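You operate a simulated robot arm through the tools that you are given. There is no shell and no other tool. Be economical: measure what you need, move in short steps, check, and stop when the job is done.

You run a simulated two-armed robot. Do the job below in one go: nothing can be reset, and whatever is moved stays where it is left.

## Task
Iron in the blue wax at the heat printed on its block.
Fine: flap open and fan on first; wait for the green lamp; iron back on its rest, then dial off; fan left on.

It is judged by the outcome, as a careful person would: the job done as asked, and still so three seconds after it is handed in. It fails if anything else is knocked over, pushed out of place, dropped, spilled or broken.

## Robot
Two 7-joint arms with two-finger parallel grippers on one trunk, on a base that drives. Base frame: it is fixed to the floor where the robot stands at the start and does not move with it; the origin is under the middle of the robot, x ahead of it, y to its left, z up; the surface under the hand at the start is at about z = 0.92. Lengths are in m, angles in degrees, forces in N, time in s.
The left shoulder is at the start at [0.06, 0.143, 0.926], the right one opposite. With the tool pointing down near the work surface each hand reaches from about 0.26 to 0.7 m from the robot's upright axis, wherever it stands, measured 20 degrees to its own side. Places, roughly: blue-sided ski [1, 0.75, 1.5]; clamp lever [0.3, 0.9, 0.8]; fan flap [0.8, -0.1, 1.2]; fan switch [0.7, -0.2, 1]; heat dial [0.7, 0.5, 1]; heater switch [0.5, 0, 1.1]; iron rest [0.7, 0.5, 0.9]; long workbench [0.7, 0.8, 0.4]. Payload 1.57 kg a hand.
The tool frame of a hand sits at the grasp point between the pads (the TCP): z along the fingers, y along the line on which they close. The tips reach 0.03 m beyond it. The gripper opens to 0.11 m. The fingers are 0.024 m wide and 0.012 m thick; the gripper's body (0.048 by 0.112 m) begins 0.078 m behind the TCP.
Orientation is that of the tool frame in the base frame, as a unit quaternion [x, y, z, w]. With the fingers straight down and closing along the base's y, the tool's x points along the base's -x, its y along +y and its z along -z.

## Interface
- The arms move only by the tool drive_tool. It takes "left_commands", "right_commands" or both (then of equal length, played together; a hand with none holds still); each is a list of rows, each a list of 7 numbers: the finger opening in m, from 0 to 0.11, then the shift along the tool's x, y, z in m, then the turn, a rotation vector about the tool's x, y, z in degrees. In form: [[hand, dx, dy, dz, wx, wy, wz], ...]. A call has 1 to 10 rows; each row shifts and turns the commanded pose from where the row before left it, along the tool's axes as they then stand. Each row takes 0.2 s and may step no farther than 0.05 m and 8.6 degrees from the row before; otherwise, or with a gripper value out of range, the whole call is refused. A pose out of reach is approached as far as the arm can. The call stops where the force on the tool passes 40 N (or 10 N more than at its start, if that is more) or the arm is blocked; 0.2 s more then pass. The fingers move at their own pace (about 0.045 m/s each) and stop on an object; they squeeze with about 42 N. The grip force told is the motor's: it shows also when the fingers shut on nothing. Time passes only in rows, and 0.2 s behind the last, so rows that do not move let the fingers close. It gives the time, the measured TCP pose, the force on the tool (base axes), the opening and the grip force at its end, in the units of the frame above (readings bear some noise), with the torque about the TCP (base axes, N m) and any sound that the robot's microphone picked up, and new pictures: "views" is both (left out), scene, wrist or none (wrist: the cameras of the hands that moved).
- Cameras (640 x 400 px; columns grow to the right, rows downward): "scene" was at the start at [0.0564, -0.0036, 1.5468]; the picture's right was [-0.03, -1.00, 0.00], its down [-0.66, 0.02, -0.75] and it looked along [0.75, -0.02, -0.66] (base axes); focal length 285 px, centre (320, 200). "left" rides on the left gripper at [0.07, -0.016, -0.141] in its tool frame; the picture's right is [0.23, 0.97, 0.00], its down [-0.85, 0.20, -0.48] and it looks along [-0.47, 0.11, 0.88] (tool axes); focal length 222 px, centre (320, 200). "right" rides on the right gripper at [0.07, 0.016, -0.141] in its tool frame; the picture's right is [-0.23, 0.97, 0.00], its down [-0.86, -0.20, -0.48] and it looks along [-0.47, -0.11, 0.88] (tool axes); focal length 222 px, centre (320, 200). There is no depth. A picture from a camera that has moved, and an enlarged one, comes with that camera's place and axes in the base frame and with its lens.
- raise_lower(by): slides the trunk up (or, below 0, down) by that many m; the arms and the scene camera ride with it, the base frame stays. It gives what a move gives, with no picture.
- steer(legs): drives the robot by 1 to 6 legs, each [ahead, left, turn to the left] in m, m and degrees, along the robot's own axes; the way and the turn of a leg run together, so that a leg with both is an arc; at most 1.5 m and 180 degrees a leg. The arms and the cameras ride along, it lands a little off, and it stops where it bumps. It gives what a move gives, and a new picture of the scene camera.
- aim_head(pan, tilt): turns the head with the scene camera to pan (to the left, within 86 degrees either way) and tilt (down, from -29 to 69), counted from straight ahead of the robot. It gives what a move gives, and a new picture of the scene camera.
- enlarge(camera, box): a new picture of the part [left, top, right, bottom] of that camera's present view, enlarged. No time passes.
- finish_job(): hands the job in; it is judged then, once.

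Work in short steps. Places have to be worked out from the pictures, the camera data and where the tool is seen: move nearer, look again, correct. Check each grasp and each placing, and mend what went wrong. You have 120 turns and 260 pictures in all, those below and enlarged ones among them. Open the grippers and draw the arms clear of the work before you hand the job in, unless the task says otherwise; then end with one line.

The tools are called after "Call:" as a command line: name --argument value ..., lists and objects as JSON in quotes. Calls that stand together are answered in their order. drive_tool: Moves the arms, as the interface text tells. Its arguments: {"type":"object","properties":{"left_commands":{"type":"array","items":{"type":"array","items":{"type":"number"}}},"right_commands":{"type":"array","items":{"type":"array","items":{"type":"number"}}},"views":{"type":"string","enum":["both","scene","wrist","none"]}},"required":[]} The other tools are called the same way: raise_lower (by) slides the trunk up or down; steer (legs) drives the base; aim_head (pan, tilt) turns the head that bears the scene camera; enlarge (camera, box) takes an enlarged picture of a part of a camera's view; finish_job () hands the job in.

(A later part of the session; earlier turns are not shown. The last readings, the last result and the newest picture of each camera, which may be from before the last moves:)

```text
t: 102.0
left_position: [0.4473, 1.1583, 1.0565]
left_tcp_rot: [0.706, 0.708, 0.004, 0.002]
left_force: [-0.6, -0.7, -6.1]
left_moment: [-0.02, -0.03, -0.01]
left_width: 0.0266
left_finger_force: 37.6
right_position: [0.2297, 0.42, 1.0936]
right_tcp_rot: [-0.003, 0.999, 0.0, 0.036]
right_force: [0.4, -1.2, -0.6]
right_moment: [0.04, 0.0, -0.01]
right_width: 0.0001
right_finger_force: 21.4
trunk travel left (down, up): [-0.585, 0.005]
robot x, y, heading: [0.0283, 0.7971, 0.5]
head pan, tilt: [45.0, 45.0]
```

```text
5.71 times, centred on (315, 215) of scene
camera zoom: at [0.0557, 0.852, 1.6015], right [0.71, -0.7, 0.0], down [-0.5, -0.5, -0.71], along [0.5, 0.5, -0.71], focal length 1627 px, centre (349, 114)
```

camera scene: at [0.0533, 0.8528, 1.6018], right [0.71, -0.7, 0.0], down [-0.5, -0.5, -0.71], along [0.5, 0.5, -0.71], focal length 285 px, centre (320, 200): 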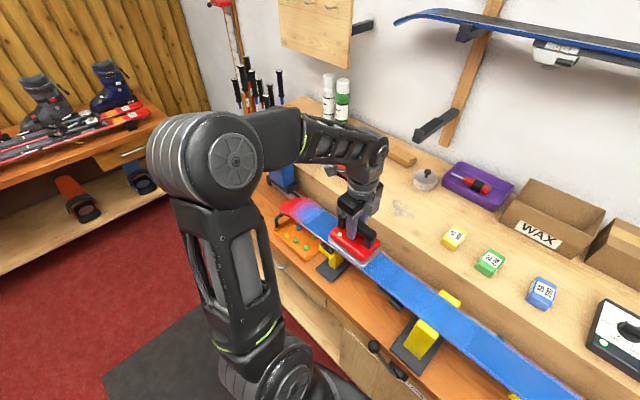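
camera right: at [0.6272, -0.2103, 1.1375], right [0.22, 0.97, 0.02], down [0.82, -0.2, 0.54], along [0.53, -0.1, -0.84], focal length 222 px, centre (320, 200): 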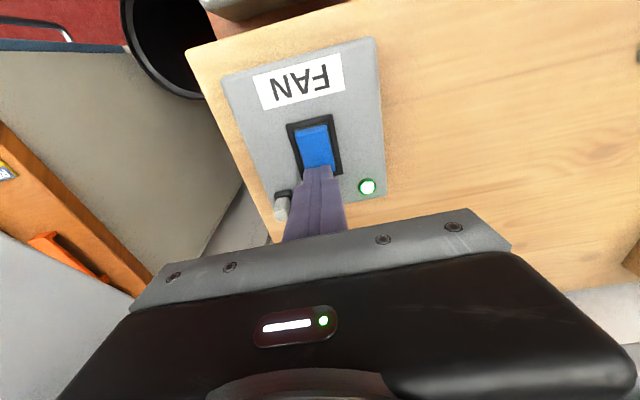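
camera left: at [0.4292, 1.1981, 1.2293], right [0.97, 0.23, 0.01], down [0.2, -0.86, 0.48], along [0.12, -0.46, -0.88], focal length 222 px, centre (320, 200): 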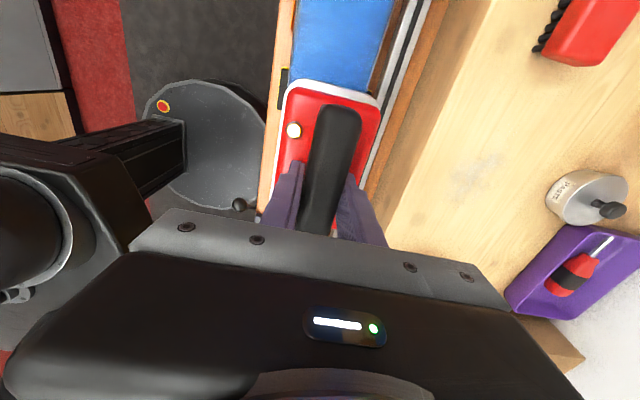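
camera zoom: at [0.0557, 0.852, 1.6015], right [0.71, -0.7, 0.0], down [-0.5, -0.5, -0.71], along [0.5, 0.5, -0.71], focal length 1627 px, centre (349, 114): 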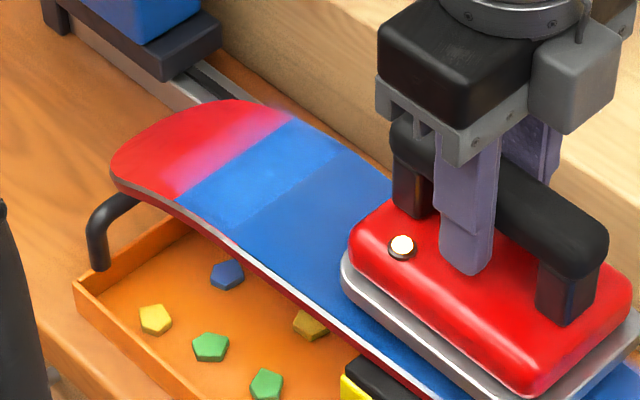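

The end cell looks unchanged. Compare it with the still-unironed middle at the same zoom.

Call:
enlarge --camera "scene" --box '[370, 250, 520, 370]'

Call:
enlarge --camera "scene" --box '[275, 190, 335, 230]'

```text
3.33 times, centred on (445, 310) of scene
camera zoom: at [0.0557, 0.852, 1.6015], right [0.71, -0.7, 0.0], down [-0.5, -0.5, -0.71], along [0.5, 0.5, -0.71], focal length 949 px, centre (-97, -167)
```

zoom: 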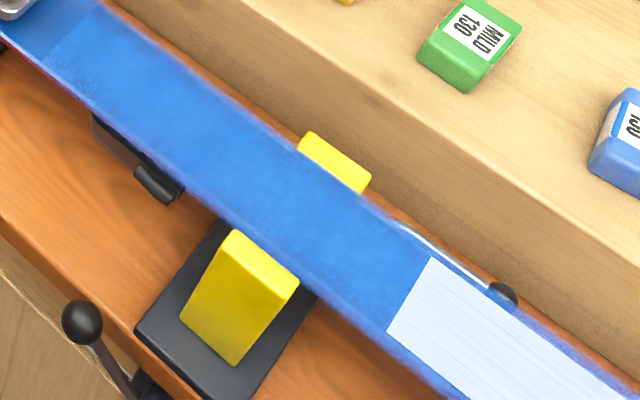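

```text
10.00 times, centred on (305, 210) of scene
camera zoom: at [0.0557, 0.852, 1.6015], right [0.71, -0.7, 0.0], down [-0.5, -0.5, -0.71], along [0.5, 0.5, -0.71], focal length 2847 px, centre (470, 100)
```

zoom: 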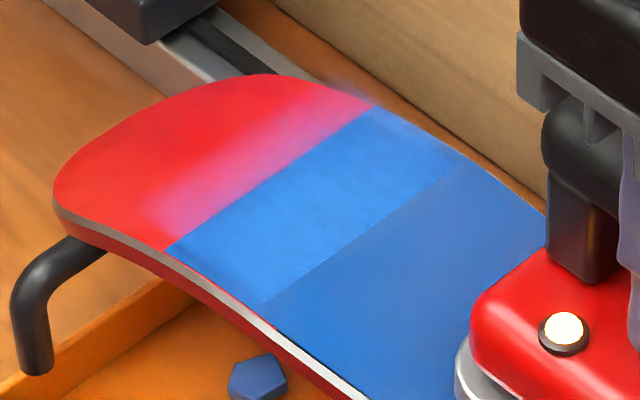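

The earlier ironed part has set to a pale film, so the unfinished zone is clear. Lower the iron and continue the stroke from y≈1.16 toward −y.

Call:
drive_tool --left_commands '[[0, 0, 0, 0.014, 0, 0, 0], [0, -0.005, 0, 0.002, 0, 0, 0], [0, -0.015, 0, 0.0015, 0, 0, 0], [0, -0.015, 0, 0, 0, 0, 0], [0, -0.015, 0, 0, 0, 0, 0], [0, -0.015, 0, 0, 0, 0, 0], [0, -0.015, 0, 0, 0, 0, 0], [0, -0.015, 0, 0, 0, 0, 0], [0, -0.015, 0, 0, 0, 0, 0], [0, -0.015, 0, 0, 0, 0, 0]]' --views "none"

Call:
enlarge --camera "scene" --box '[260, 180, 460, 330]'

```text
t: 104.2
left_position: [0.4482, 1.037, 1.0391]
left_tcp_rot: [0.706, 0.708, 0.005, 0.004]
left_force: [0.7, 6.4, 18.2]
left_moment: [-0.89, 1.03, -0.24]
left_width: 0.0267
left_finger_force: 37.7
right_position: [0.2297, 0.4209, 1.0951]
right_tcp_rot: [-0.002, 0.999, 0.002, 0.037]
right_force: [0.0, -0.1, 0.8]
right_moment: [-0.02, -0.02, 0.02]
right_width: 0.0
right_finger_force: 21.4
trunk travel left (down, up): [-0.585, 0.005]
robot x, y, heading: [0.0257, 0.7984, 0.2]
head pan, tilt: [45.0, 45.0]
```

```text
2.67 times, centred on (360, 255) of scene
camera zoom: at [0.0545, 0.8534, 1.6018], right [0.71, -0.7, 0.0], down [-0.5, -0.5, -0.71], along [0.5, 0.5, -0.71], focal length 759 px, centre (213, 53)
```

zoom: 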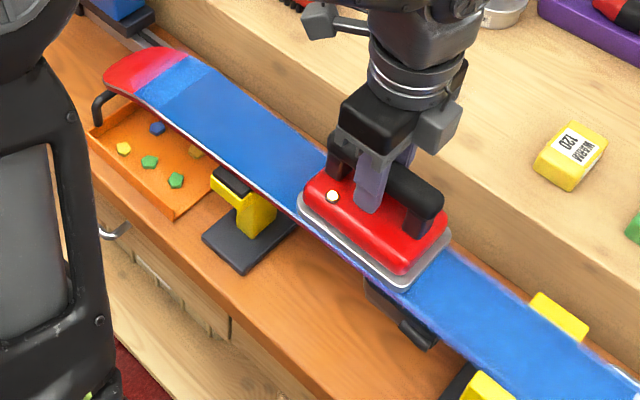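

Good. Continue the stroke to y≈0.87, approaching the clamp.

Call:
drive_tool --left_commands '[[0, -0.017, 0, 0, 0, 0, 0], [0, -0.017, 0, 0, 0, 0, 0], [0, -0.017, 0, 0, 0, 0, 0], [0, -0.017, 0, 0, 0, 0, 0], [0, -0.017, 0, 0, 0, 0, 0], [0, -0.017, 0, 0, 0, 0, 0], [0, -0.017, 0, 0, 0, 0, 0], [0, -0.017, 0, 0, 0, 0, 0], [0, -0.017, 0, 0, 0, 0, 0], [0, -0.017, 0, 0, 0, 0, 0]]' --views "scene"

```text
t: 106.5
left_position: [0.4483, 0.866, 1.039]
left_tcp_rot: [0.707, 0.708, 0.004, 0.004]
left_force: [-0.3, 3.2, 8.2]
left_moment: [-0.69, 0.65, -0.21]
left_width: 0.0266
left_finger_force: 37.3
right_position: [0.2301, 0.421, 1.0938]
right_tcp_rot: [-0.002, 0.999, 0.002, 0.035]
right_force: [-0.3, -0.3, 0.2]
right_moment: [-0.03, 0.0, -0.03]
right_width: 0.0003
right_finger_force: 21.3
trunk travel left (down, up): [-0.585, 0.005]
robot x, y, heading: [0.0258, 0.7979, 0.3]
head pan, tilt: [45.0, 45.0]
camera scene: at [0.055, 0.8533, 1.6016], right [0.71, -0.7, 0.0], down [-0.5, -0.5, -0.71], along [0.5, 0.5, -0.71], focal length 285 px, centre (320, 200)
```

scene: 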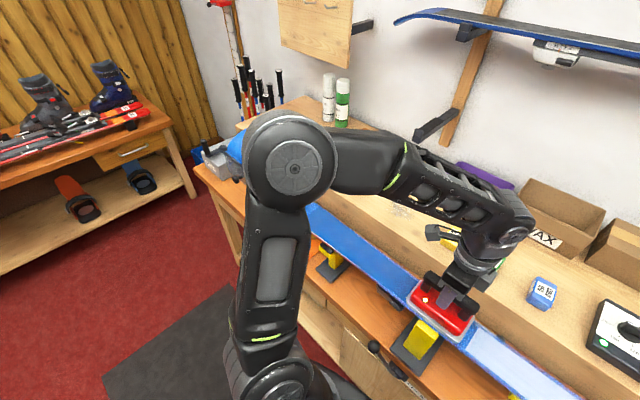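

No obstruction at the clamp. Finish the stroke to y≈0.745 and lift.

Call:
drive_tool --left_commands '[[0, -0.017, 0, 0.0005, 0, 0, 0], [0, -0.017, 0, 0, 0, 0, 0], [0, -0.017, 0, 0, 0, 0, 0], [0, -0.017, 0, 0, 0, 0, 0], [0, -0.017, 0, 0, 0, 0, 0], [0, -0.017, 0, 0, 0, 0, 0], [0, -0.017, 0, 0, 0, 0, 0], [0, 0, 0, -0.02, 0, 0, 0], [0, 0, 0, -0.03, 0, 0, 0]]' --views "none"

Call:
aim_head --pan 35 --tilt 45

Call:
enlarge --camera "scene" --box '[180, 160, 480, 360]'

```text
t: 107.4
left_position: [0.448, 0.809, 1.0388]
left_tcp_rot: [0.706, 0.708, 0.005, 0.006]
left_force: [-2.9, -0.5, 15.8]
left_moment: [0.52, 1.02, -0.16]
left_width: 0.0269
left_finger_force: 37.6
right_position: [0.23, 0.4207, 1.0934]
right_tcp_rot: [-0.003, 0.999, 0.001, 0.037]
right_force: [0.7, -0.7, -0.1]
right_moment: [-0.02, 0.01, 0.0]
right_width: 0.0
right_finger_force: 21.2
trunk travel left (down, up): [-0.585, 0.005]
robot x, y, heading: [0.0206, 0.7973, 0.4]
head pan, tilt: [45.0, 45.0]
stopped in row 4 (left hand): the force on the tool passed its limit at 41 N (the readings are from after the stop); the commanded pose is now the measured one
```

```text
t: 108.1
left_position: [0.4495, 0.8092, 1.038]
left_tcp_rot: [0.706, 0.708, 0.005, 0.005]
left_force: [-3.1, -1.3, 19.8]
left_moment: [-0.08, 0.8, -0.24]
left_width: 0.0271
left_finger_force: 38.2
right_position: [0.23, 0.4205, 1.0936]
right_tcp_rot: [-0.003, 0.999, 0.001, 0.037]
right_force: [-0.1, 0.1, 0.6]
right_moment: [0.02, -0.01, -0.01]
right_width: 0.0
right_finger_force: 21.1
trunk travel left (down, up): [-0.585, 0.005]
robot x, y, heading: [0.0281, 0.7951, 0.1]
head pan, tilt: [35.0, 45.0]
camera scene: at [0.0629, 0.8423, 1.6017], right [0.58, -0.81, 0.0], down [-0.58, -0.41, -0.71], along [0.58, 0.41, -0.71], focal length 285 px, centre (320, 200)
```

scene: 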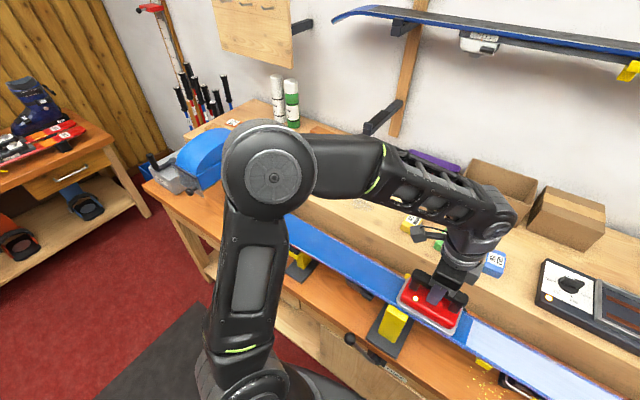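

```text
2.00 times, centred on (330, 260) of scene
camera zoom: at [0.0629, 0.8423, 1.6017], right [0.58, -0.81, 0.0], down [-0.58, -0.41, -0.71], along [0.58, 0.41, -0.71], focal length 569 px, centre (300, 80)
```

zoom: 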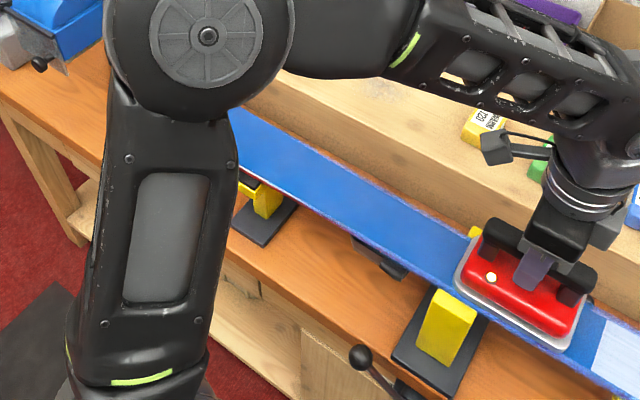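

Stopped on force at y 0.809; ease 1.5 mm and finish to 0.75, then lift.

Call:
drive_tool --left_commands '[[0, -0.012, 0, -0.0012, 0, 0, 0], [0, -0.012, 0, 0, 0, 0, 0], [0, -0.012, 0, 0, 0, 0, 0], [0, -0.015, 0, 0, 0, 0, 0], [0, -0.015, 0, 0, 0, 0, 0], [0, 0, 0, -0.015, 0, 0, 0], [0, 0, 0, -0.03, 0, 0, 0]]' --views "scene"

Call:
enlarge --camera "scene" --box '[280, 210, 480, 360]'

```text
t: 109.7
left_position: [0.4494, 0.7419, 1.0822]
left_tcp_rot: [0.707, 0.707, 0.005, 0.004]
left_force: [-0.6, 0.1, -6.5]
left_moment: [0.02, 0.02, 0.04]
left_width: 0.0269
left_finger_force: 37.3
right_position: [0.2302, 0.4195, 1.0936]
right_tcp_rot: [-0.003, 0.999, 0.001, 0.035]
right_force: [-0.4, 1.2, 0.8]
right_moment: [0.0, 0.02, 0.01]
right_width: 0.0
right_finger_force: 21.4
trunk travel left (down, up): [-0.585, 0.005]
robot x, y, heading: [0.0265, 0.7921, 0.3]
head pan, tilt: [35.0, 45.0]
camera scene: at [0.0649, 0.8419, 1.6014], right [0.58, -0.82, 0.0], down [-0.58, -0.41, -0.71], along [0.58, 0.41, -0.71], focal length 285 px, centre (320, 200)
```

scene: 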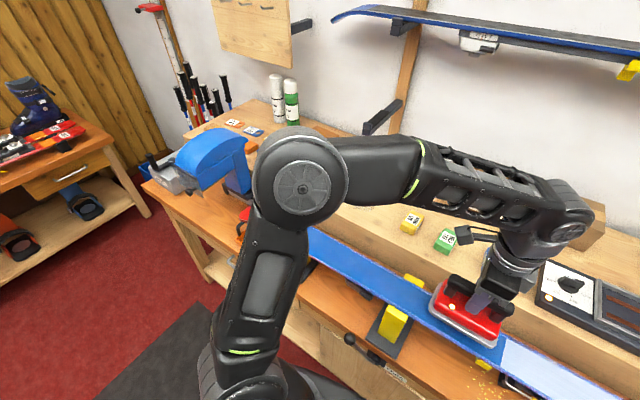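

```text
2.67 times, centred on (380, 285) of scene
camera zoom: at [0.0649, 0.8419, 1.6014], right [0.58, -0.82, 0.0], down [-0.58, -0.41, -0.71], along [0.58, 0.41, -0.71], focal length 759 px, centre (160, -27)
```

zoom: 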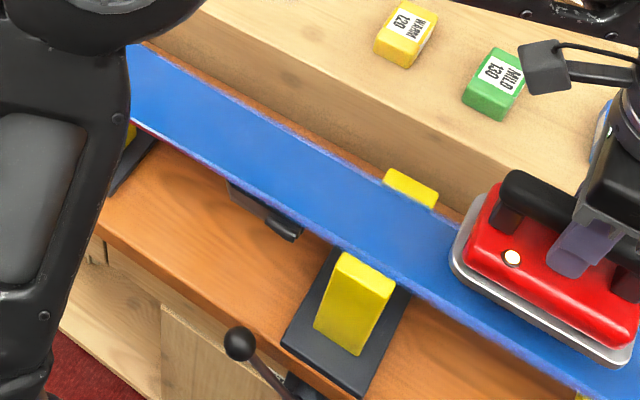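

The whole stretch is now smooth. Drive back right 0.45 m to redo the tail end.

Call:
steer --legs '[[0, -0.45, 0]]'

Call:
enlarge --camera "scene" --box '[40, 170, 500, 400]'

```text
t: 112.4
left_position: [0.4502, 0.2943, 1.0831]
left_tcp_rot: [0.708, 0.707, 0.005, 0.005]
left_force: [-0.5, -0.7, -6.8]
left_moment: [0.02, 0.02, 0.0]
left_width: 0.027
left_finger_force: 37.9
right_position: [0.2309, -0.0284, 1.0953]
right_tcp_rot: [-0.001, 0.999, 0.002, 0.036]
right_force: [-0.2, -0.4, -0.2]
right_moment: [0.02, -0.02, -0.03]
right_width: 0.0001
right_finger_force: 21.8
trunk travel left (down, up): [-0.585, 0.005]
robot x, y, heading: [0.0293, 0.3478, 0.1]
head pan, tilt: [35.0, 45.0]
camera scene: at [0.0675, 0.3933, 1.6016], right [0.58, -0.82, 0.0], down [-0.58, -0.41, -0.71], along [0.58, 0.41, -0.71], focal length 285 px, centre (320, 200)
```

scene: 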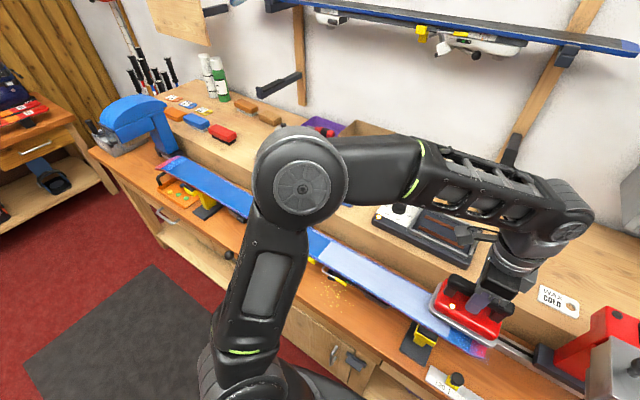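

```text
1.39 times, centred on (270, 285) of scene
camera zoom: at [0.0675, 0.3933, 1.6016], right [0.58, -0.82, 0.0], down [-0.58, -0.41, -0.71], along [0.58, 0.41, -0.71], focal length 396 px, centre (390, 82)
```

zoom: 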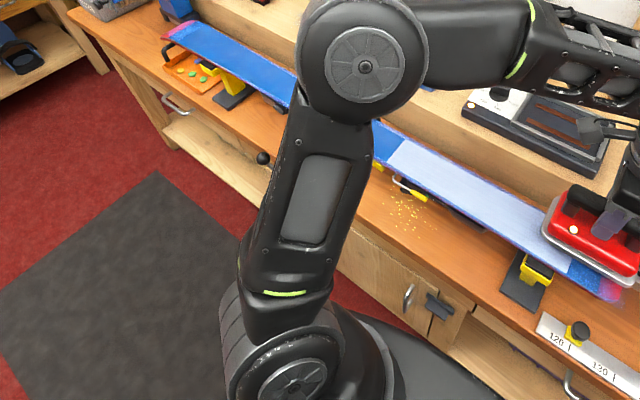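

Tail cell still blue. Go to y≈0.262 and lower to contact.

Call:
drive_tool --left_commands '[[0, -0.03, -0.003, 0.01, 0, 0, 0], [0, 0, 0, 0.02, 0, 0, 0], [0, 0, 0, 0.01, 0, 0, 0], [0, 0, 0, 0.003, 0, 0, 0]]' --views "none"

Call:
enlarge --camera "scene" --box '[400, 250, 540, 380]'

```text
t: 113.4
left_position: [0.4496, 0.2638, 1.0393]
left_tcp_rot: [0.708, 0.706, 0.005, 0.004]
left_force: [-0.8, 0.5, -7.4]
left_moment: [-0.01, 0.01, 0.01]
left_width: 0.0267
left_finger_force: 37.6
right_position: [0.2313, -0.0285, 1.0941]
right_tcp_rot: [-0.001, 0.999, 0.001, 0.035]
right_force: [0.6, -0.8, 0.2]
right_moment: [-0.01, 0.01, -0.02]
right_width: 0.0002
right_finger_force: 21.3
trunk travel left (down, up): [-0.585, 0.005]
robot x, y, heading: [0.028, 0.3468, 0.3]
head pan, tilt: [35.0, 45.0]
```

```text
3.08 times, centred on (470, 315) of scene
camera zoom: at [0.0676, 0.3946, 1.6015], right [0.58, -0.82, 0.0], down [-0.58, -0.41, -0.71], along [0.58, 0.41, -0.71], focal length 876 px, centre (-142, -154)
```

zoom: 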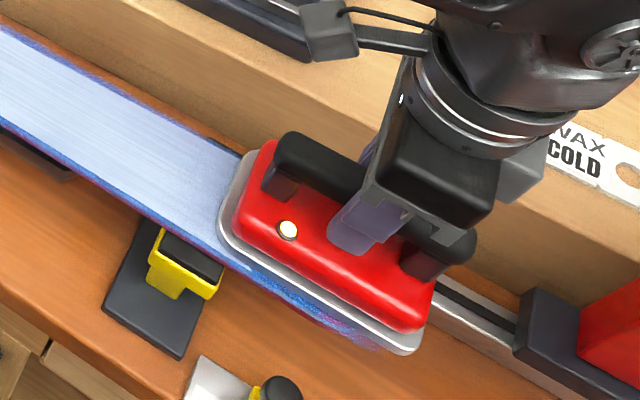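

Call:
drive_tool --left_commands '[[0, 0, 0, 0.0015, 0, 0, 0], [0, 0.001, 0, 0.0015, 0, 0, 0], [0, 0.002, 0, 0, 0, 0, 0], [0, 0.002, 0, 0, 0, 0, 0], [0, 0.002, 0, 0, 0, 0, 0]]' --views "none"

```text
t: 114.6
left_position: [0.4487, 0.2682, 1.0391]
left_tcp_rot: [0.708, 0.706, 0.005, 0.006]
left_force: [2.4, -10.5, 22.7]
left_moment: [0.56, 1.02, 0.26]
left_width: 0.0269
left_finger_force: 37.6
right_position: [0.2298, -0.0297, 1.0932]
right_tcp_rot: [0.0, 0.999, 0.002, 0.036]
right_force: [-0.6, 0.0, 0.2]
right_moment: [-0.01, 0.0, -0.03]
right_width: 0.0
right_finger_force: 21.4
trunk travel left (down, up): [-0.585, 0.005]
robot x, y, heading: [0.026, 0.353, 0.3]
head pan, tilt: [35.0, 45.0]
```

In contact. Drift +y slowly, then lift and look at the tail.

Call:
drive_tool --left_commands '[[0, 0.004, 0, 0, 0, 0, 0], [0, 0.006, 0, 0, 0, 0, 0], [0, 0.008, 0, 0, 0, 0, 0], [0, 0.01, 0, 0, 0, 0, 0], [0, 0.015, 0, 0, 0, 0, 0], [0, 0.02, 0, 0, 0, 0, 0], [0, 0.02, 0, 0, 0, 0, 0], [0, 0.02, 0, -0.01, 0, 0, 0], [0, 0.04, 0, -0.02, 0, 0, 0], [0, 0.04, 0, -0.02, 0, 0, 0]]' --views "none"

Call:
enlarge --camera "scene" --box '[370, 240, 530, 370]'

```text
t: 116.8
left_position: [0.4486, 0.455, 1.0852]
left_tcp_rot: [0.708, 0.706, 0.004, 0.003]
left_force: [0.9, 0.7, -6.2]
left_moment: [-0.01, 0.01, -0.01]
left_width: 0.0268
left_finger_force: 37.5
right_position: [0.2306, -0.0283, 1.0933]
right_tcp_rot: [-0.001, 0.999, 0.0, 0.036]
right_force: [0.6, -0.6, 0.0]
right_moment: [0.0, -0.01, -0.04]
right_width: 0.0
right_finger_force: 21.4
trunk travel left (down, up): [-0.585, 0.005]
robot x, y, heading: [0.028, 0.3476, 0.1]
head pan, tilt: [35.0, 45.0]
```

```text
3.08 times, centred on (450, 305) of scene
camera zoom: at [0.067, 0.3956, 1.6014], right [0.58, -0.82, 0.0], down [-0.58, -0.41, -0.71], along [0.58, 0.41, -0.71], focal length 876 px, centre (-80, -123)
```

zoom: 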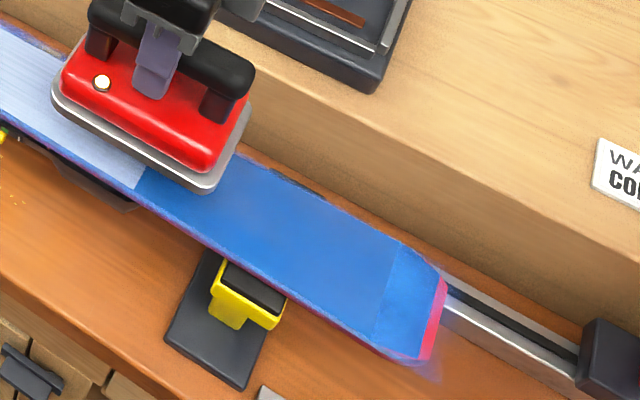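

The melted film now reaches the original wax edge at the tail (~0.255), and likewise at the tip (the light strip is newly spread wax); the rest is set pale. Ironing is done. Drive ahead and bring the iron over its rest.

Call:
steer --legs '[[0.055, -0.05, 0]]'

Call:
drive_tool --left_commands '[[0, 0, 0.03, -0.01, 0, 0, 0], [0, 0, 0.04, 0, 0, 0, 0], [0, 0, 0.04, 0, 0, 0, 0], [0, 0, 0.035, 0, 0, 0, 0]]' --views "both"

```text
t: 117.8
left_position: [0.5066, 0.4027, 1.0849]
left_tcp_rot: [0.708, 0.706, 0.005, 0.004]
left_force: [-0.1, -1.1, -7.6]
left_moment: [0.03, 0.03, -0.01]
left_width: 0.027
left_finger_force: 37.2
right_position: [0.2869, -0.0797, 1.0931]
right_tcp_rot: [0.0, 0.999, 0.002, 0.035]
right_force: [0.4, -0.6, -0.2]
right_moment: [0.06, 0.04, 0.0]
right_width: 0.0001
right_finger_force: 21.4
trunk travel left (down, up): [-0.585, 0.005]
robot x, y, heading: [0.0864, 0.2993, 0.1]
head pan, tilt: [35.0, 45.0]
camera scene: at [0.1249, 0.3435, 1.6015], right [0.57, -0.82, 0.0], down [-0.58, -0.41, -0.71], along [0.58, 0.41, -0.71], focal length 285 px, centre (320, 200)
```

scene: 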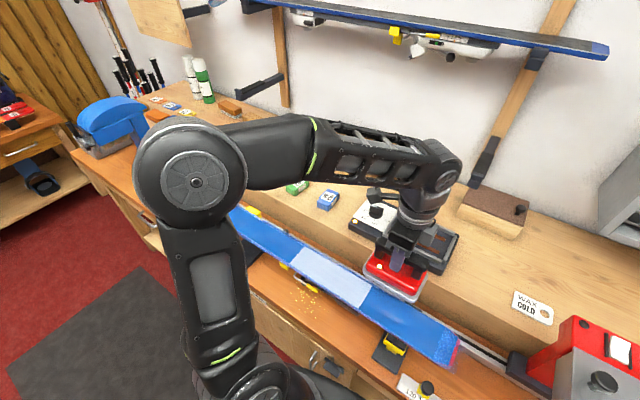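

```text
t: 118.8
left_position: [0.6513, 0.4049, 1.0949]
left_tcp_rot: [0.708, 0.706, 0.004, 0.004]
left_force: [0.1, -1.1, -7.5]
left_moment: [-0.02, 0.03, -0.01]
left_width: 0.0267
left_finger_force: 37.2
right_position: [0.2876, -0.0778, 1.093]
right_tcp_rot: [0.0, 0.999, 0.001, 0.035]
right_force: [0.3, -0.8, -0.4]
right_moment: [0.0, -0.01, 0.02]
right_width: 0.0001
right_finger_force: 21.7
trunk travel left (down, up): [-0.585, 0.005]
robot x, y, heading: [0.0858, 0.2968, 0.1]
head pan, tilt: [35.0, 45.0]
camera scene: at [0.1247, 0.3447, 1.6015], right [0.57, -0.82, 0.0], down [-0.58, -0.41, -0.71], along [0.58, 0.41, -0.71], focal length 285 px, centre (320, 200)
camera left: at [0.6328, 0.4762, 1.2367], right [0.97, 0.22, 0.01], down [0.19, -0.86, 0.48], along [0.12, -0.47, -0.88], focal length 222 px, centre (320, 200)
```

scene: 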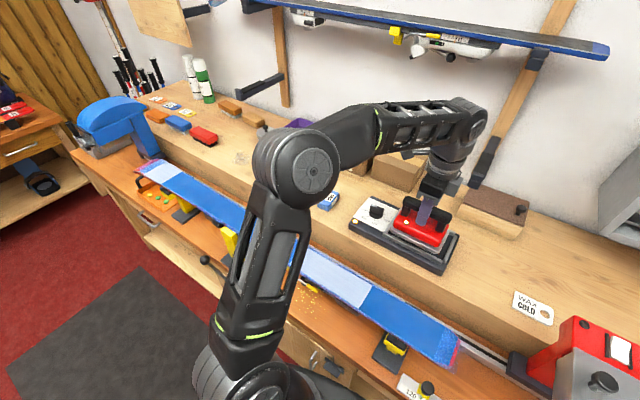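
left: 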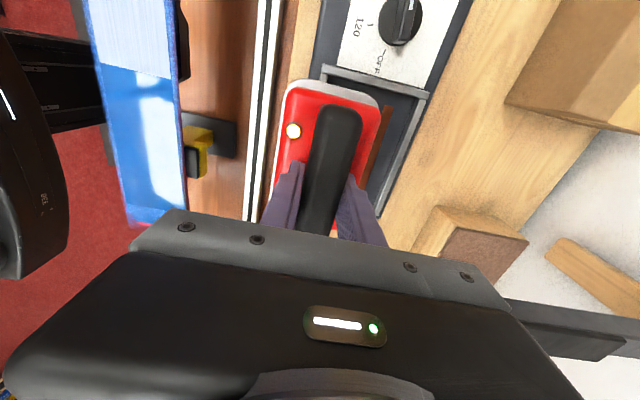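

Iron sits unchanged in the grip. Move to x 0.699, y 0.400 and lower to just above the rest.

Call:
drive_tool --left_commands '[[0, -0.0025, 0.024, 0, 0, 0, 0.1], [0, -0.0025, 0.024, 0.01, 0, 0, 0.1], [0, 0, 0, 0.015, 0, 0, 0], [0, 0, 0, 0.01, 0, 0, 0]]' --views "wrist"

Call:
enlarge --camera "scene" --box '[335, 170, 495, 290]'

```text
t: 119.8
left_position: [0.699, 0.3982, 1.0638]
left_tcp_rot: [0.71, 0.704, 0.005, 0.004]
left_force: [-0.9, -0.9, -7.0]
left_moment: [0.01, 0.0, 0.02]
left_width: 0.027
left_finger_force: 38.1
right_position: [0.2865, -0.0779, 1.0938]
right_tcp_rot: [0.0, 0.999, 0.0, 0.035]
right_force: [-0.3, 0.0, 0.3]
right_moment: [0.03, 0.01, 0.07]
right_width: 0.0
right_finger_force: 21.7
trunk travel left (down, up): [-0.585, 0.005]
robot x, y, heading: [0.0824, 0.2977, 0.2]
head pan, tilt: [35.0, 45.0]
camera left: at [0.6793, 0.4701, 1.2052], right [0.98, 0.22, 0.01], down [0.19, -0.86, 0.48], along [0.12, -0.47, -0.88], focal length 222 px, centre (320, 200)
```

left: 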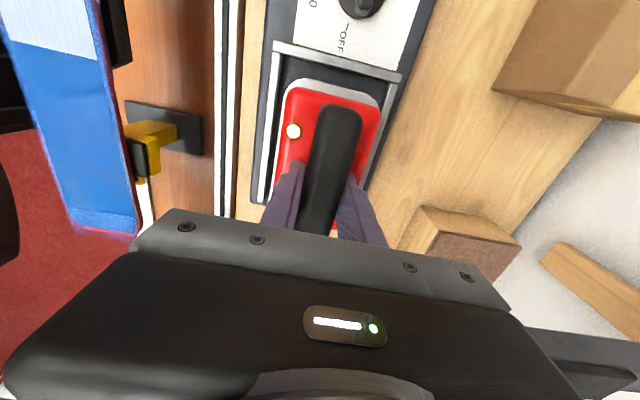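

```text
3.33 times, centred on (415, 230) of scene
camera zoom: at [0.1237, 0.3444, 1.6015], right [0.57, -0.82, 0.0], down [-0.58, -0.41, -0.71], along [0.58, 0.41, -0.71], focal length 949 px, centre (3, 100)
```

zoom: 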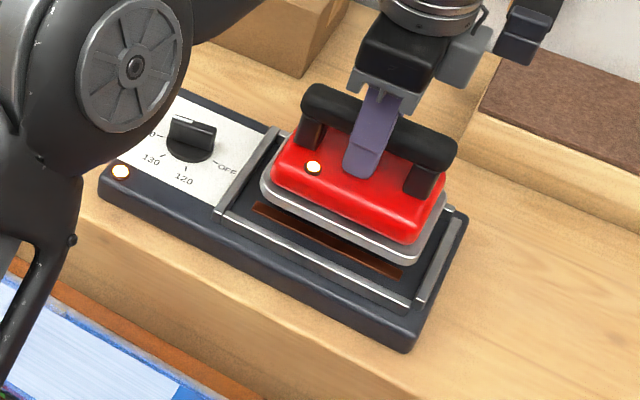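

Aligned with the cradle. Lower the last ~28 mm gently.

Call:
drive_tool --left_commands '[[0, 0.001, 0, 0.01, 0, 0, -0.6], [0, 0.0005, 0, 0.008, 0, 0, 0], [0, 0, 0, 0.005, 0, 0, 0], [0, 0, 0, 0.003, 0, 0, 0], [0, 0, 0, 0.002, 0, 0, 0]]' --views "wrist"

Call:
enlarge --camera "scene" --box '[335, 170, 495, 290]'

```text
t: 121.0
left_position: [0.699, 0.4009, 1.0347]
left_tcp_rot: [0.706, 0.708, 0.005, 0.003]
left_force: [-0.7, 0.1, -7.4]
left_moment: [0.02, 0.0, 0.0]
left_width: 0.0266
left_finger_force: 37.3
right_position: [0.2877, -0.0776, 1.0939]
right_tcp_rot: [0.001, 0.999, 0.0, 0.036]
right_force: [-0.1, -0.5, -0.3]
right_moment: [0.02, 0.01, -0.01]
right_width: 0.0
right_finger_force: 21.3
trunk travel left (down, up): [-0.585, 0.005]
robot x, y, heading: [0.0848, 0.3006, -0.0]
head pan, tilt: [35.0, 45.0]
camera left: at [0.6793, 0.4715, 1.1756], right [0.97, 0.23, 0.01], down [0.2, -0.85, 0.48], along [0.12, -0.46, -0.88], focal length 222 px, centre (320, 200)
```

left: 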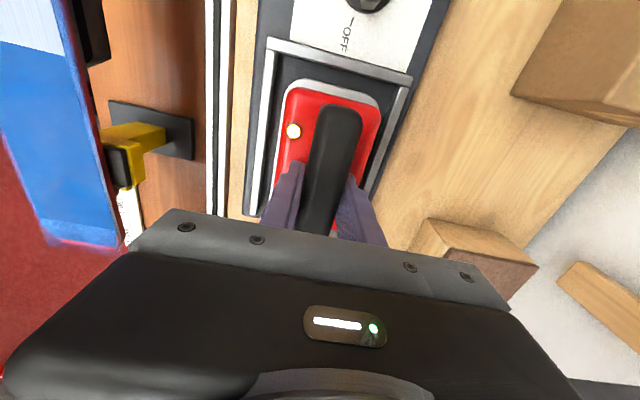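

```text
3.33 times, centred on (415, 230) of scene
camera zoom: at [0.1237, 0.3448, 1.6015], right [0.57, -0.82, 0.0], down [-0.58, -0.41, -0.71], along [0.58, 0.41, -0.71], focal length 949 px, centre (3, 100)
```

zoom: 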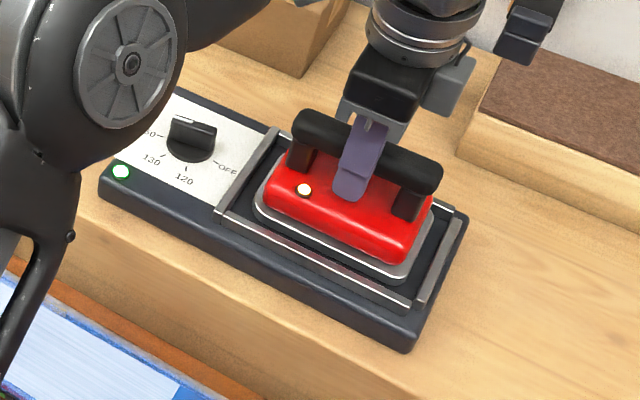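

Still hanging; a couple of mm more.

Call:
drive_tool --left_commands '[[0, 0, 0, 0.0015, 0, 0, 0], [0, 0, 0, 0.0015, 0, 0, 0]]' --views "none"

```text
t: 121.6
left_position: [0.6978, 0.4002, 1.0338]
left_tcp_rot: [0.706, 0.708, 0.007, 0.005]
left_force: [0.5, -0.2, 11.1]
left_moment: [1.18, 0.48, -0.08]
left_width: 0.0269
left_finger_force: 37.9
right_position: [0.2858, -0.0782, 1.0948]
right_tcp_rot: [0.0, 0.999, 0.001, 0.036]
right_force: [0.8, -0.1, 0.2]
right_moment: [0.04, 0.01, -0.05]
right_width: 0.0
right_finger_force: 21.3
trunk travel left (down, up): [-0.585, 0.005]
robot x, y, heading: [0.086, 0.2963, 0.2]
head pan, tilt: [35.0, 45.0]
```

Seated. Open and rise straight up.

Call:
drive_tool --left_commands '[[0.06, 0, 0, -0.001, 0, 0, 0], [0.09, 0, 0, 0, 0, 0, 0], [0.1, 0, 0, 0, 0, 0, 0], [0.1, 0, 0, -0.02, 0, 0, 0], [0.1, 0, 0, -0.025, 0, 0, 0], [0.1, 0.0, 0, -0.015, 0, 0, 0]]' --views "both"

Call:
enlarge --camera "scene" --box '[335, 170, 495, 290]'

```text
t: 123.0
left_position: [0.6977, 0.398, 1.0938]
left_tcp_rot: [0.706, 0.708, 0.006, 0.005]
left_force: [0.2, 0.1, 0.2]
left_moment: [0.01, -0.02, 0.03]
left_width: 0.0999
left_finger_force: 0.0
right_position: [0.2865, -0.0783, 1.0937]
right_tcp_rot: [0.0, 0.999, 0.002, 0.036]
right_force: [-0.6, -1.0, -0.2]
right_moment: [-0.01, -0.04, 0.04]
right_width: 0.0
right_finger_force: 21.6
trunk travel left (down, up): [-0.585, 0.005]
robot x, y, heading: [0.0861, 0.3007, -0.1]
head pan, tilt: [35.0, 45.0]
camera scene: at [0.1223, 0.3433, 1.6016], right [0.57, -0.82, 0.0], down [-0.58, -0.41, -0.71], along [0.58, 0.41, -0.71], focal length 285 px, centre (320, 200)
camera left: at [0.678, 0.4699, 1.235], right [0.97, 0.23, 0.02], down [0.2, -0.86, 0.48], along [0.12, -0.46, -0.88], focal length 222 px, centre (320, 200)
```

scene: 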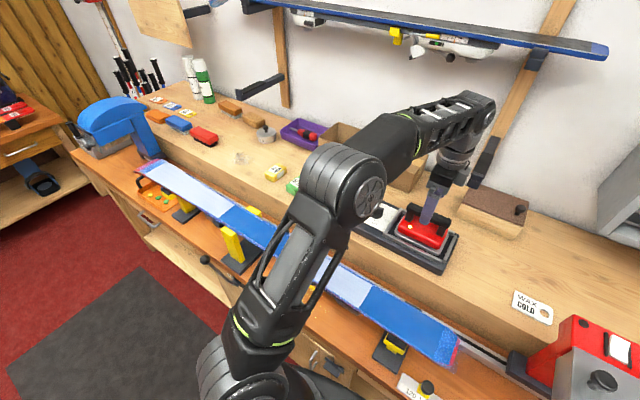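
left: 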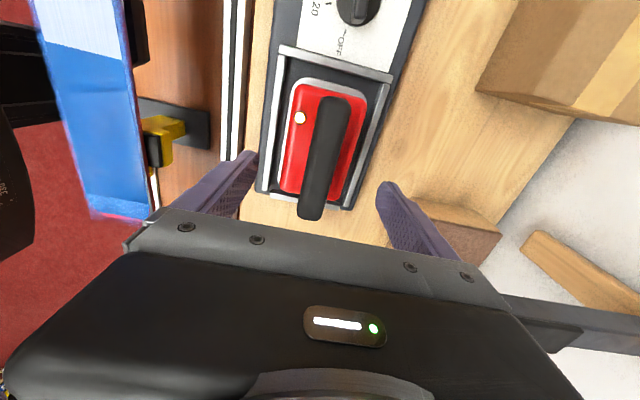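

```text
3.33 times, centred on (415, 230) of scene
camera zoom: at [0.1223, 0.3433, 1.6016], right [0.57, -0.82, 0.0], down [-0.58, -0.41, -0.71], along [0.58, 0.41, -0.71], focal length 949 px, centre (3, 100)
```

zoom: 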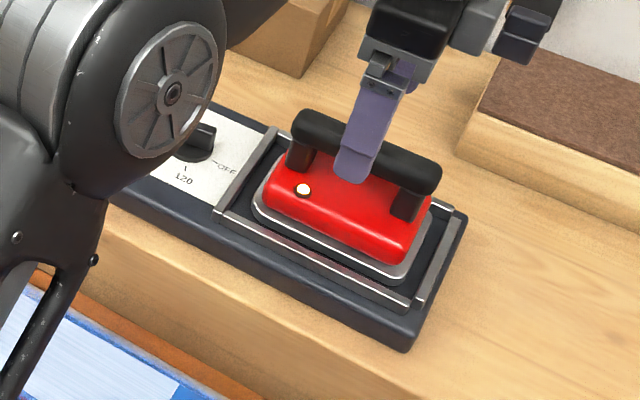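

Iron rests well in its cradle. Now move over the dial, turning the fingers to the pointer angle.

Call:
drive_tool --left_commands '[[0.06, 0.045, 0.001, 0, 0, 0, 0], [0.06, 0.045, 0.002, 0, 0, 0, 0], [0.05, 0.045, 0.002, 0.015, 0, 0, 0], [0.05, 0.012, 0.001, 0.015, 0, 0, -5.5], [0.05, 0, 0, 0.02, 0, 0, -5.5], [0.05, 0, 0, 0.02, 0, 0, 0]]' --views "wrist"

```text
t: 124.4
left_position: [0.7039, 0.5469, 1.0217]
left_tcp_rot: [0.634, 0.773, 0.004, 0.005]
left_force: [-0.8, -0.2, 0.7]
left_moment: [0.03, 0.02, 0.03]
left_width: 0.0501
left_finger_force: 0.1
right_position: [0.2867, -0.0787, 1.0942]
right_tcp_rot: [0.0, 0.999, 0.001, 0.036]
right_force: [-0.1, 0.2, 0.2]
right_moment: [-0.01, 0.0, -0.02]
right_width: 0.0
right_finger_force: 21.0
trunk travel left (down, up): [-0.585, 0.005]
robot x, y, heading: [0.0883, 0.2977, 0.2]
head pan, tilt: [35.0, 45.0]
camera left: at [0.6719, 0.6144, 1.163], right [0.91, 0.41, 0.01], down [0.36, -0.8, 0.48], along [0.21, -0.43, -0.88], focal length 222 px, centre (320, 200)
```

left: 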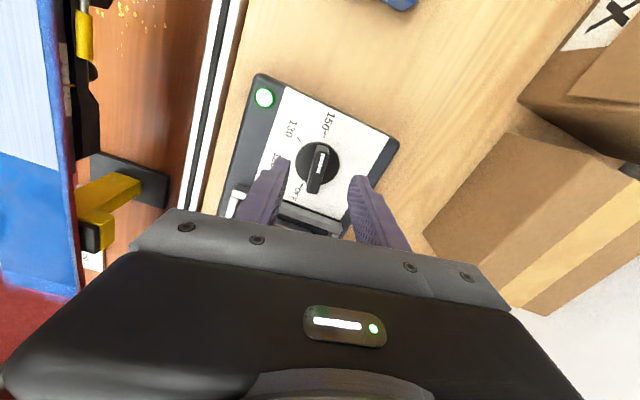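

Fingers straddle the knob at the right angle. Descend, grip and start turning back counter-clockwise.

Call:
drive_tool --left_commands '[[0.05, 0.0, 0, 0.012, 0, 0, 0], [0.05, 0, 0, 0.012, 0, 0, 0], [0.05, 0, 0, 0.0115, 0, 0, 0], [0, 0, 0, 0, 0, 0, 0], [0, 0, 0, 0, 0, 0, 0], [0, 0, 0, 0, 0, 0, 0]]' --views "wrist"

```text
t: 125.8
left_position: [0.703, 0.5466, 0.9872]
left_tcp_rot: [0.635, 0.773, 0.004, 0.004]
left_force: [-6.8, -1.6, -0.3]
left_moment: [-0.18, 0.61, -0.04]
left_width: 0.0121
left_finger_force: 19.4
right_position: [0.2853, -0.0768, 1.0928]
right_tcp_rot: [0.0, 0.999, 0.001, 0.035]
right_force: [0.0, 0.0, -0.4]
right_moment: [0.04, -0.02, -0.02]
right_width: 0.0
right_finger_force: 21.5
trunk travel left (down, up): [-0.585, 0.005]
robot x, y, heading: [0.0833, 0.3019, 0.4]
head pan, tilt: [35.0, 45.0]
camera left: at [0.671, 0.6142, 1.1289], right [0.91, 0.41, 0.01], down [0.36, -0.8, 0.48], along [0.21, -0.44, -0.88], focal length 222 px, centre (320, 200)
```

left: 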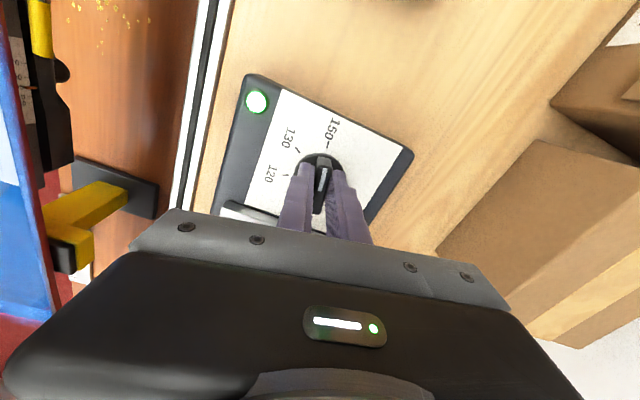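

Gripped. Turn −80° in ten rows with a small −x, −y centring.

Call:
drive_tool --left_commands '[[0, -0.0015, -0.001, 0, 0, 0, -8], [0, 0, 0, 0, 0, 0, -8], [0, 0, 0, 0, 0, 0, -8], [0, 0, 0, 0, 0, 0, -8], [0, 0, 0, 0, 0, 0, -8], [0, 0, 0, 0, 0, 0, -8], [0, 0, 0, 0, 0, 0, -8], [0, 0, 0, 0, 0, 0, -8], [0, 0, 0, 0, 0, 0, -8], [0, 0, 0, 0, 0, 0, -8]]' --views "wrist"

```text
t: 128.0
left_position: [0.7003, 0.5433, 0.9878]
left_tcp_rot: [-0.011, 1.0, 0.0, 0.004]
left_force: [-22.8, -7.3, -11.5]
left_moment: [-0.15, 0.28, -0.03]
left_width: 0.0117
left_finger_force: 29.0
right_position: [0.2843, -0.0774, 1.0933]
right_tcp_rot: [-0.001, 0.999, 0.002, 0.037]
right_force: [-0.3, -1.0, 0.1]
right_moment: [-0.01, -0.02, -0.01]
right_width: 0.0
right_finger_force: 20.8
trunk travel left (down, up): [-0.585, 0.005]
robot x, y, heading: [0.0865, 0.2995, -0.1]
head pan, tilt: [35.0, 45.0]
camera left: at [0.6291, 0.5277, 1.1286], right [-0.25, 0.97, 0.0], down [0.85, 0.22, 0.48], along [0.47, 0.12, -0.87], focal length 222 px, centre (320, 200)
```

left: 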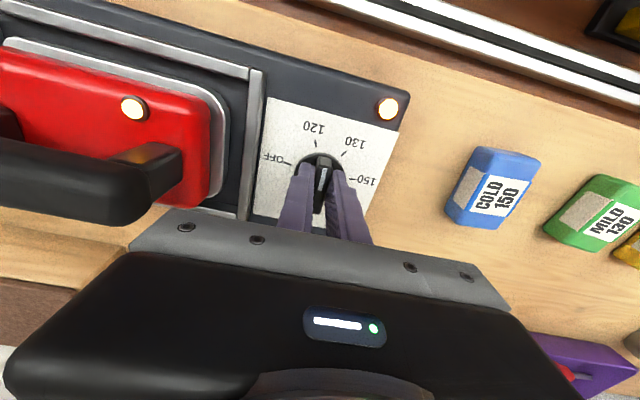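

Halfway. Relieve the side force (shift −x 4 mm) and turn the remaining 79°.

Call:
drive_tool --left_commands '[[0, 0.003, -0.001, 0, 0, 0, -7.9], [0, 0, 0, 0, 0, 0, -7.9], [0, 0, 0, 0, 0, 0, -7.9], [0, 0, 0, 0, 0, 0, -7.9], [0, 0, 0, 0, 0, 0, -7.9], [0, 0, 0, 0, 0, 0, -7.9], [0, 0, 0, 0, 0, 0, -7.9], [0, 0, 0, 0, 0, 0, -7.9], [0, 0, 0, 0, 0, 0, -7.9], [0, 0, 0, 0, 0, 0, -7.9]]' --views "wrist"

Call:
enlarge --camera "left" --box '[230, 60, 430, 260]'

```text
t: 130.2
left_position: [0.7034, 0.5414, 0.9884]
left_tcp_rot: [-0.645, 0.764, -0.004, 0.006]
left_force: [6.7, -18.2, -14.5]
left_moment: [0.05, 0.41, -0.18]
left_width: 0.0121
left_finger_force: 29.5
right_position: [0.2875, -0.08, 1.0931]
right_tcp_rot: [0.0, 0.999, 0.002, 0.035]
right_force: [-0.3, 0.1, 0.5]
right_moment: [0.02, -0.02, 0.03]
right_width: 0.0
right_finger_force: 21.2
trunk travel left (down, up): [-0.585, 0.005]
robot x, y, heading: [0.0797, 0.3009, 0.1]
head pan, tilt: [35.0, 45.0]
camera left: at [0.7042, 0.4714, 1.1296], right [-1.0, -0.06, -0.01], down [-0.06, 0.88, 0.48], along [-0.02, 0.48, -0.88], focal length 222 px, centre (320, 200)
```

left: 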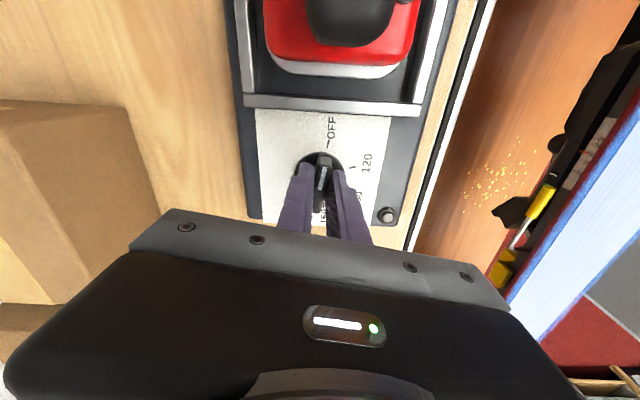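

```text
2.00 times, centred on (330, 160) of left
camera zoom: at [0.7042, 0.4714, 1.1296], right [-1.0, -0.06, -0.01], down [-0.06, 0.88, 0.48], along [-0.02, 0.48, -0.88], focal length 444 px, centre (300, 280)
```

zoom: 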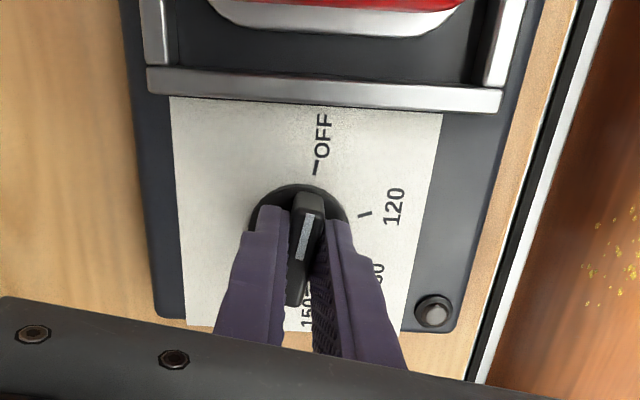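

Lamp dark: dial is OFF. Release, rise and draw the left arm back.

Call:
drive_tool --left_commands '[[0.05, 0, 0, 0, 0, 0, 0], [0.05, 0, 0, 0, 0, 0, 0], [0.05, 0, 0, -0.03, 0, 0, 0], [0.05, 0, 0, -0.04, 0, 0, 0], [0.05, 0, 0.03, -0.03, 0, 0, 0], [0.05, 0, 0.04, -0.02, 0, 0, 0], [0.05, 0, 0.045, -0.01, 0, 0, 0], [0.05, 0, 0.045, 0, 0, 0, 0], [0.05, 0, 0.045, 0, 0, 0, 0], [0.05, 0, 0.045, 0, 0, 0, 0]]' --views "scene"

Call:
enlarge --camera "scene" --box '[335, 170, 495, 290]'

```text
t: 132.4
left_position: [0.4503, 0.588, 1.1156]
left_tcp_rot: [-0.644, 0.765, -0.004, 0.006]
left_force: [-0.4, 0.6, -0.5]
left_moment: [0.01, -0.01, 0.0]
left_width: 0.05
left_finger_force: 0.1
right_position: [0.2845, -0.0782, 1.094]
right_tcp_rot: [0.0, 0.999, 0.001, 0.035]
right_force: [-0.4, 0.5, -0.5]
right_moment: [0.0, 0.03, 0.03]
right_width: 0.0
right_finger_force: 21.5
trunk travel left (down, up): [-0.585, 0.005]
robot x, y, heading: [0.0882, 0.2964, -0.0]
head pan, tilt: [35.0, 45.0]
camera scene: at [0.1214, 0.345, 1.6016], right [0.57, -0.82, 0.0], down [-0.58, -0.41, -0.71], along [0.58, 0.41, -0.71], focal length 285 px, centre (320, 200)
```

scene: 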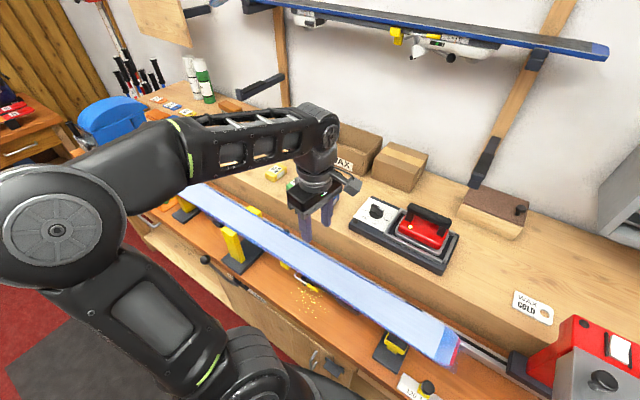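

```text
3.33 times, centred on (415, 230) of scene
camera zoom: at [0.1214, 0.345, 1.6016], right [0.57, -0.82, 0.0], down [-0.58, -0.41, -0.71], along [0.58, 0.41, -0.71], focal length 949 px, centre (3, 100)
```

zoom: 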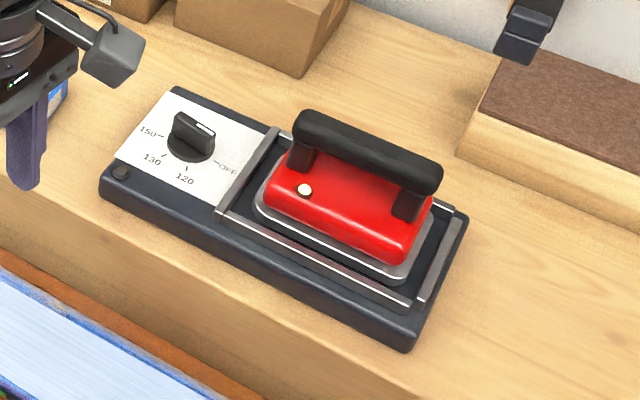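

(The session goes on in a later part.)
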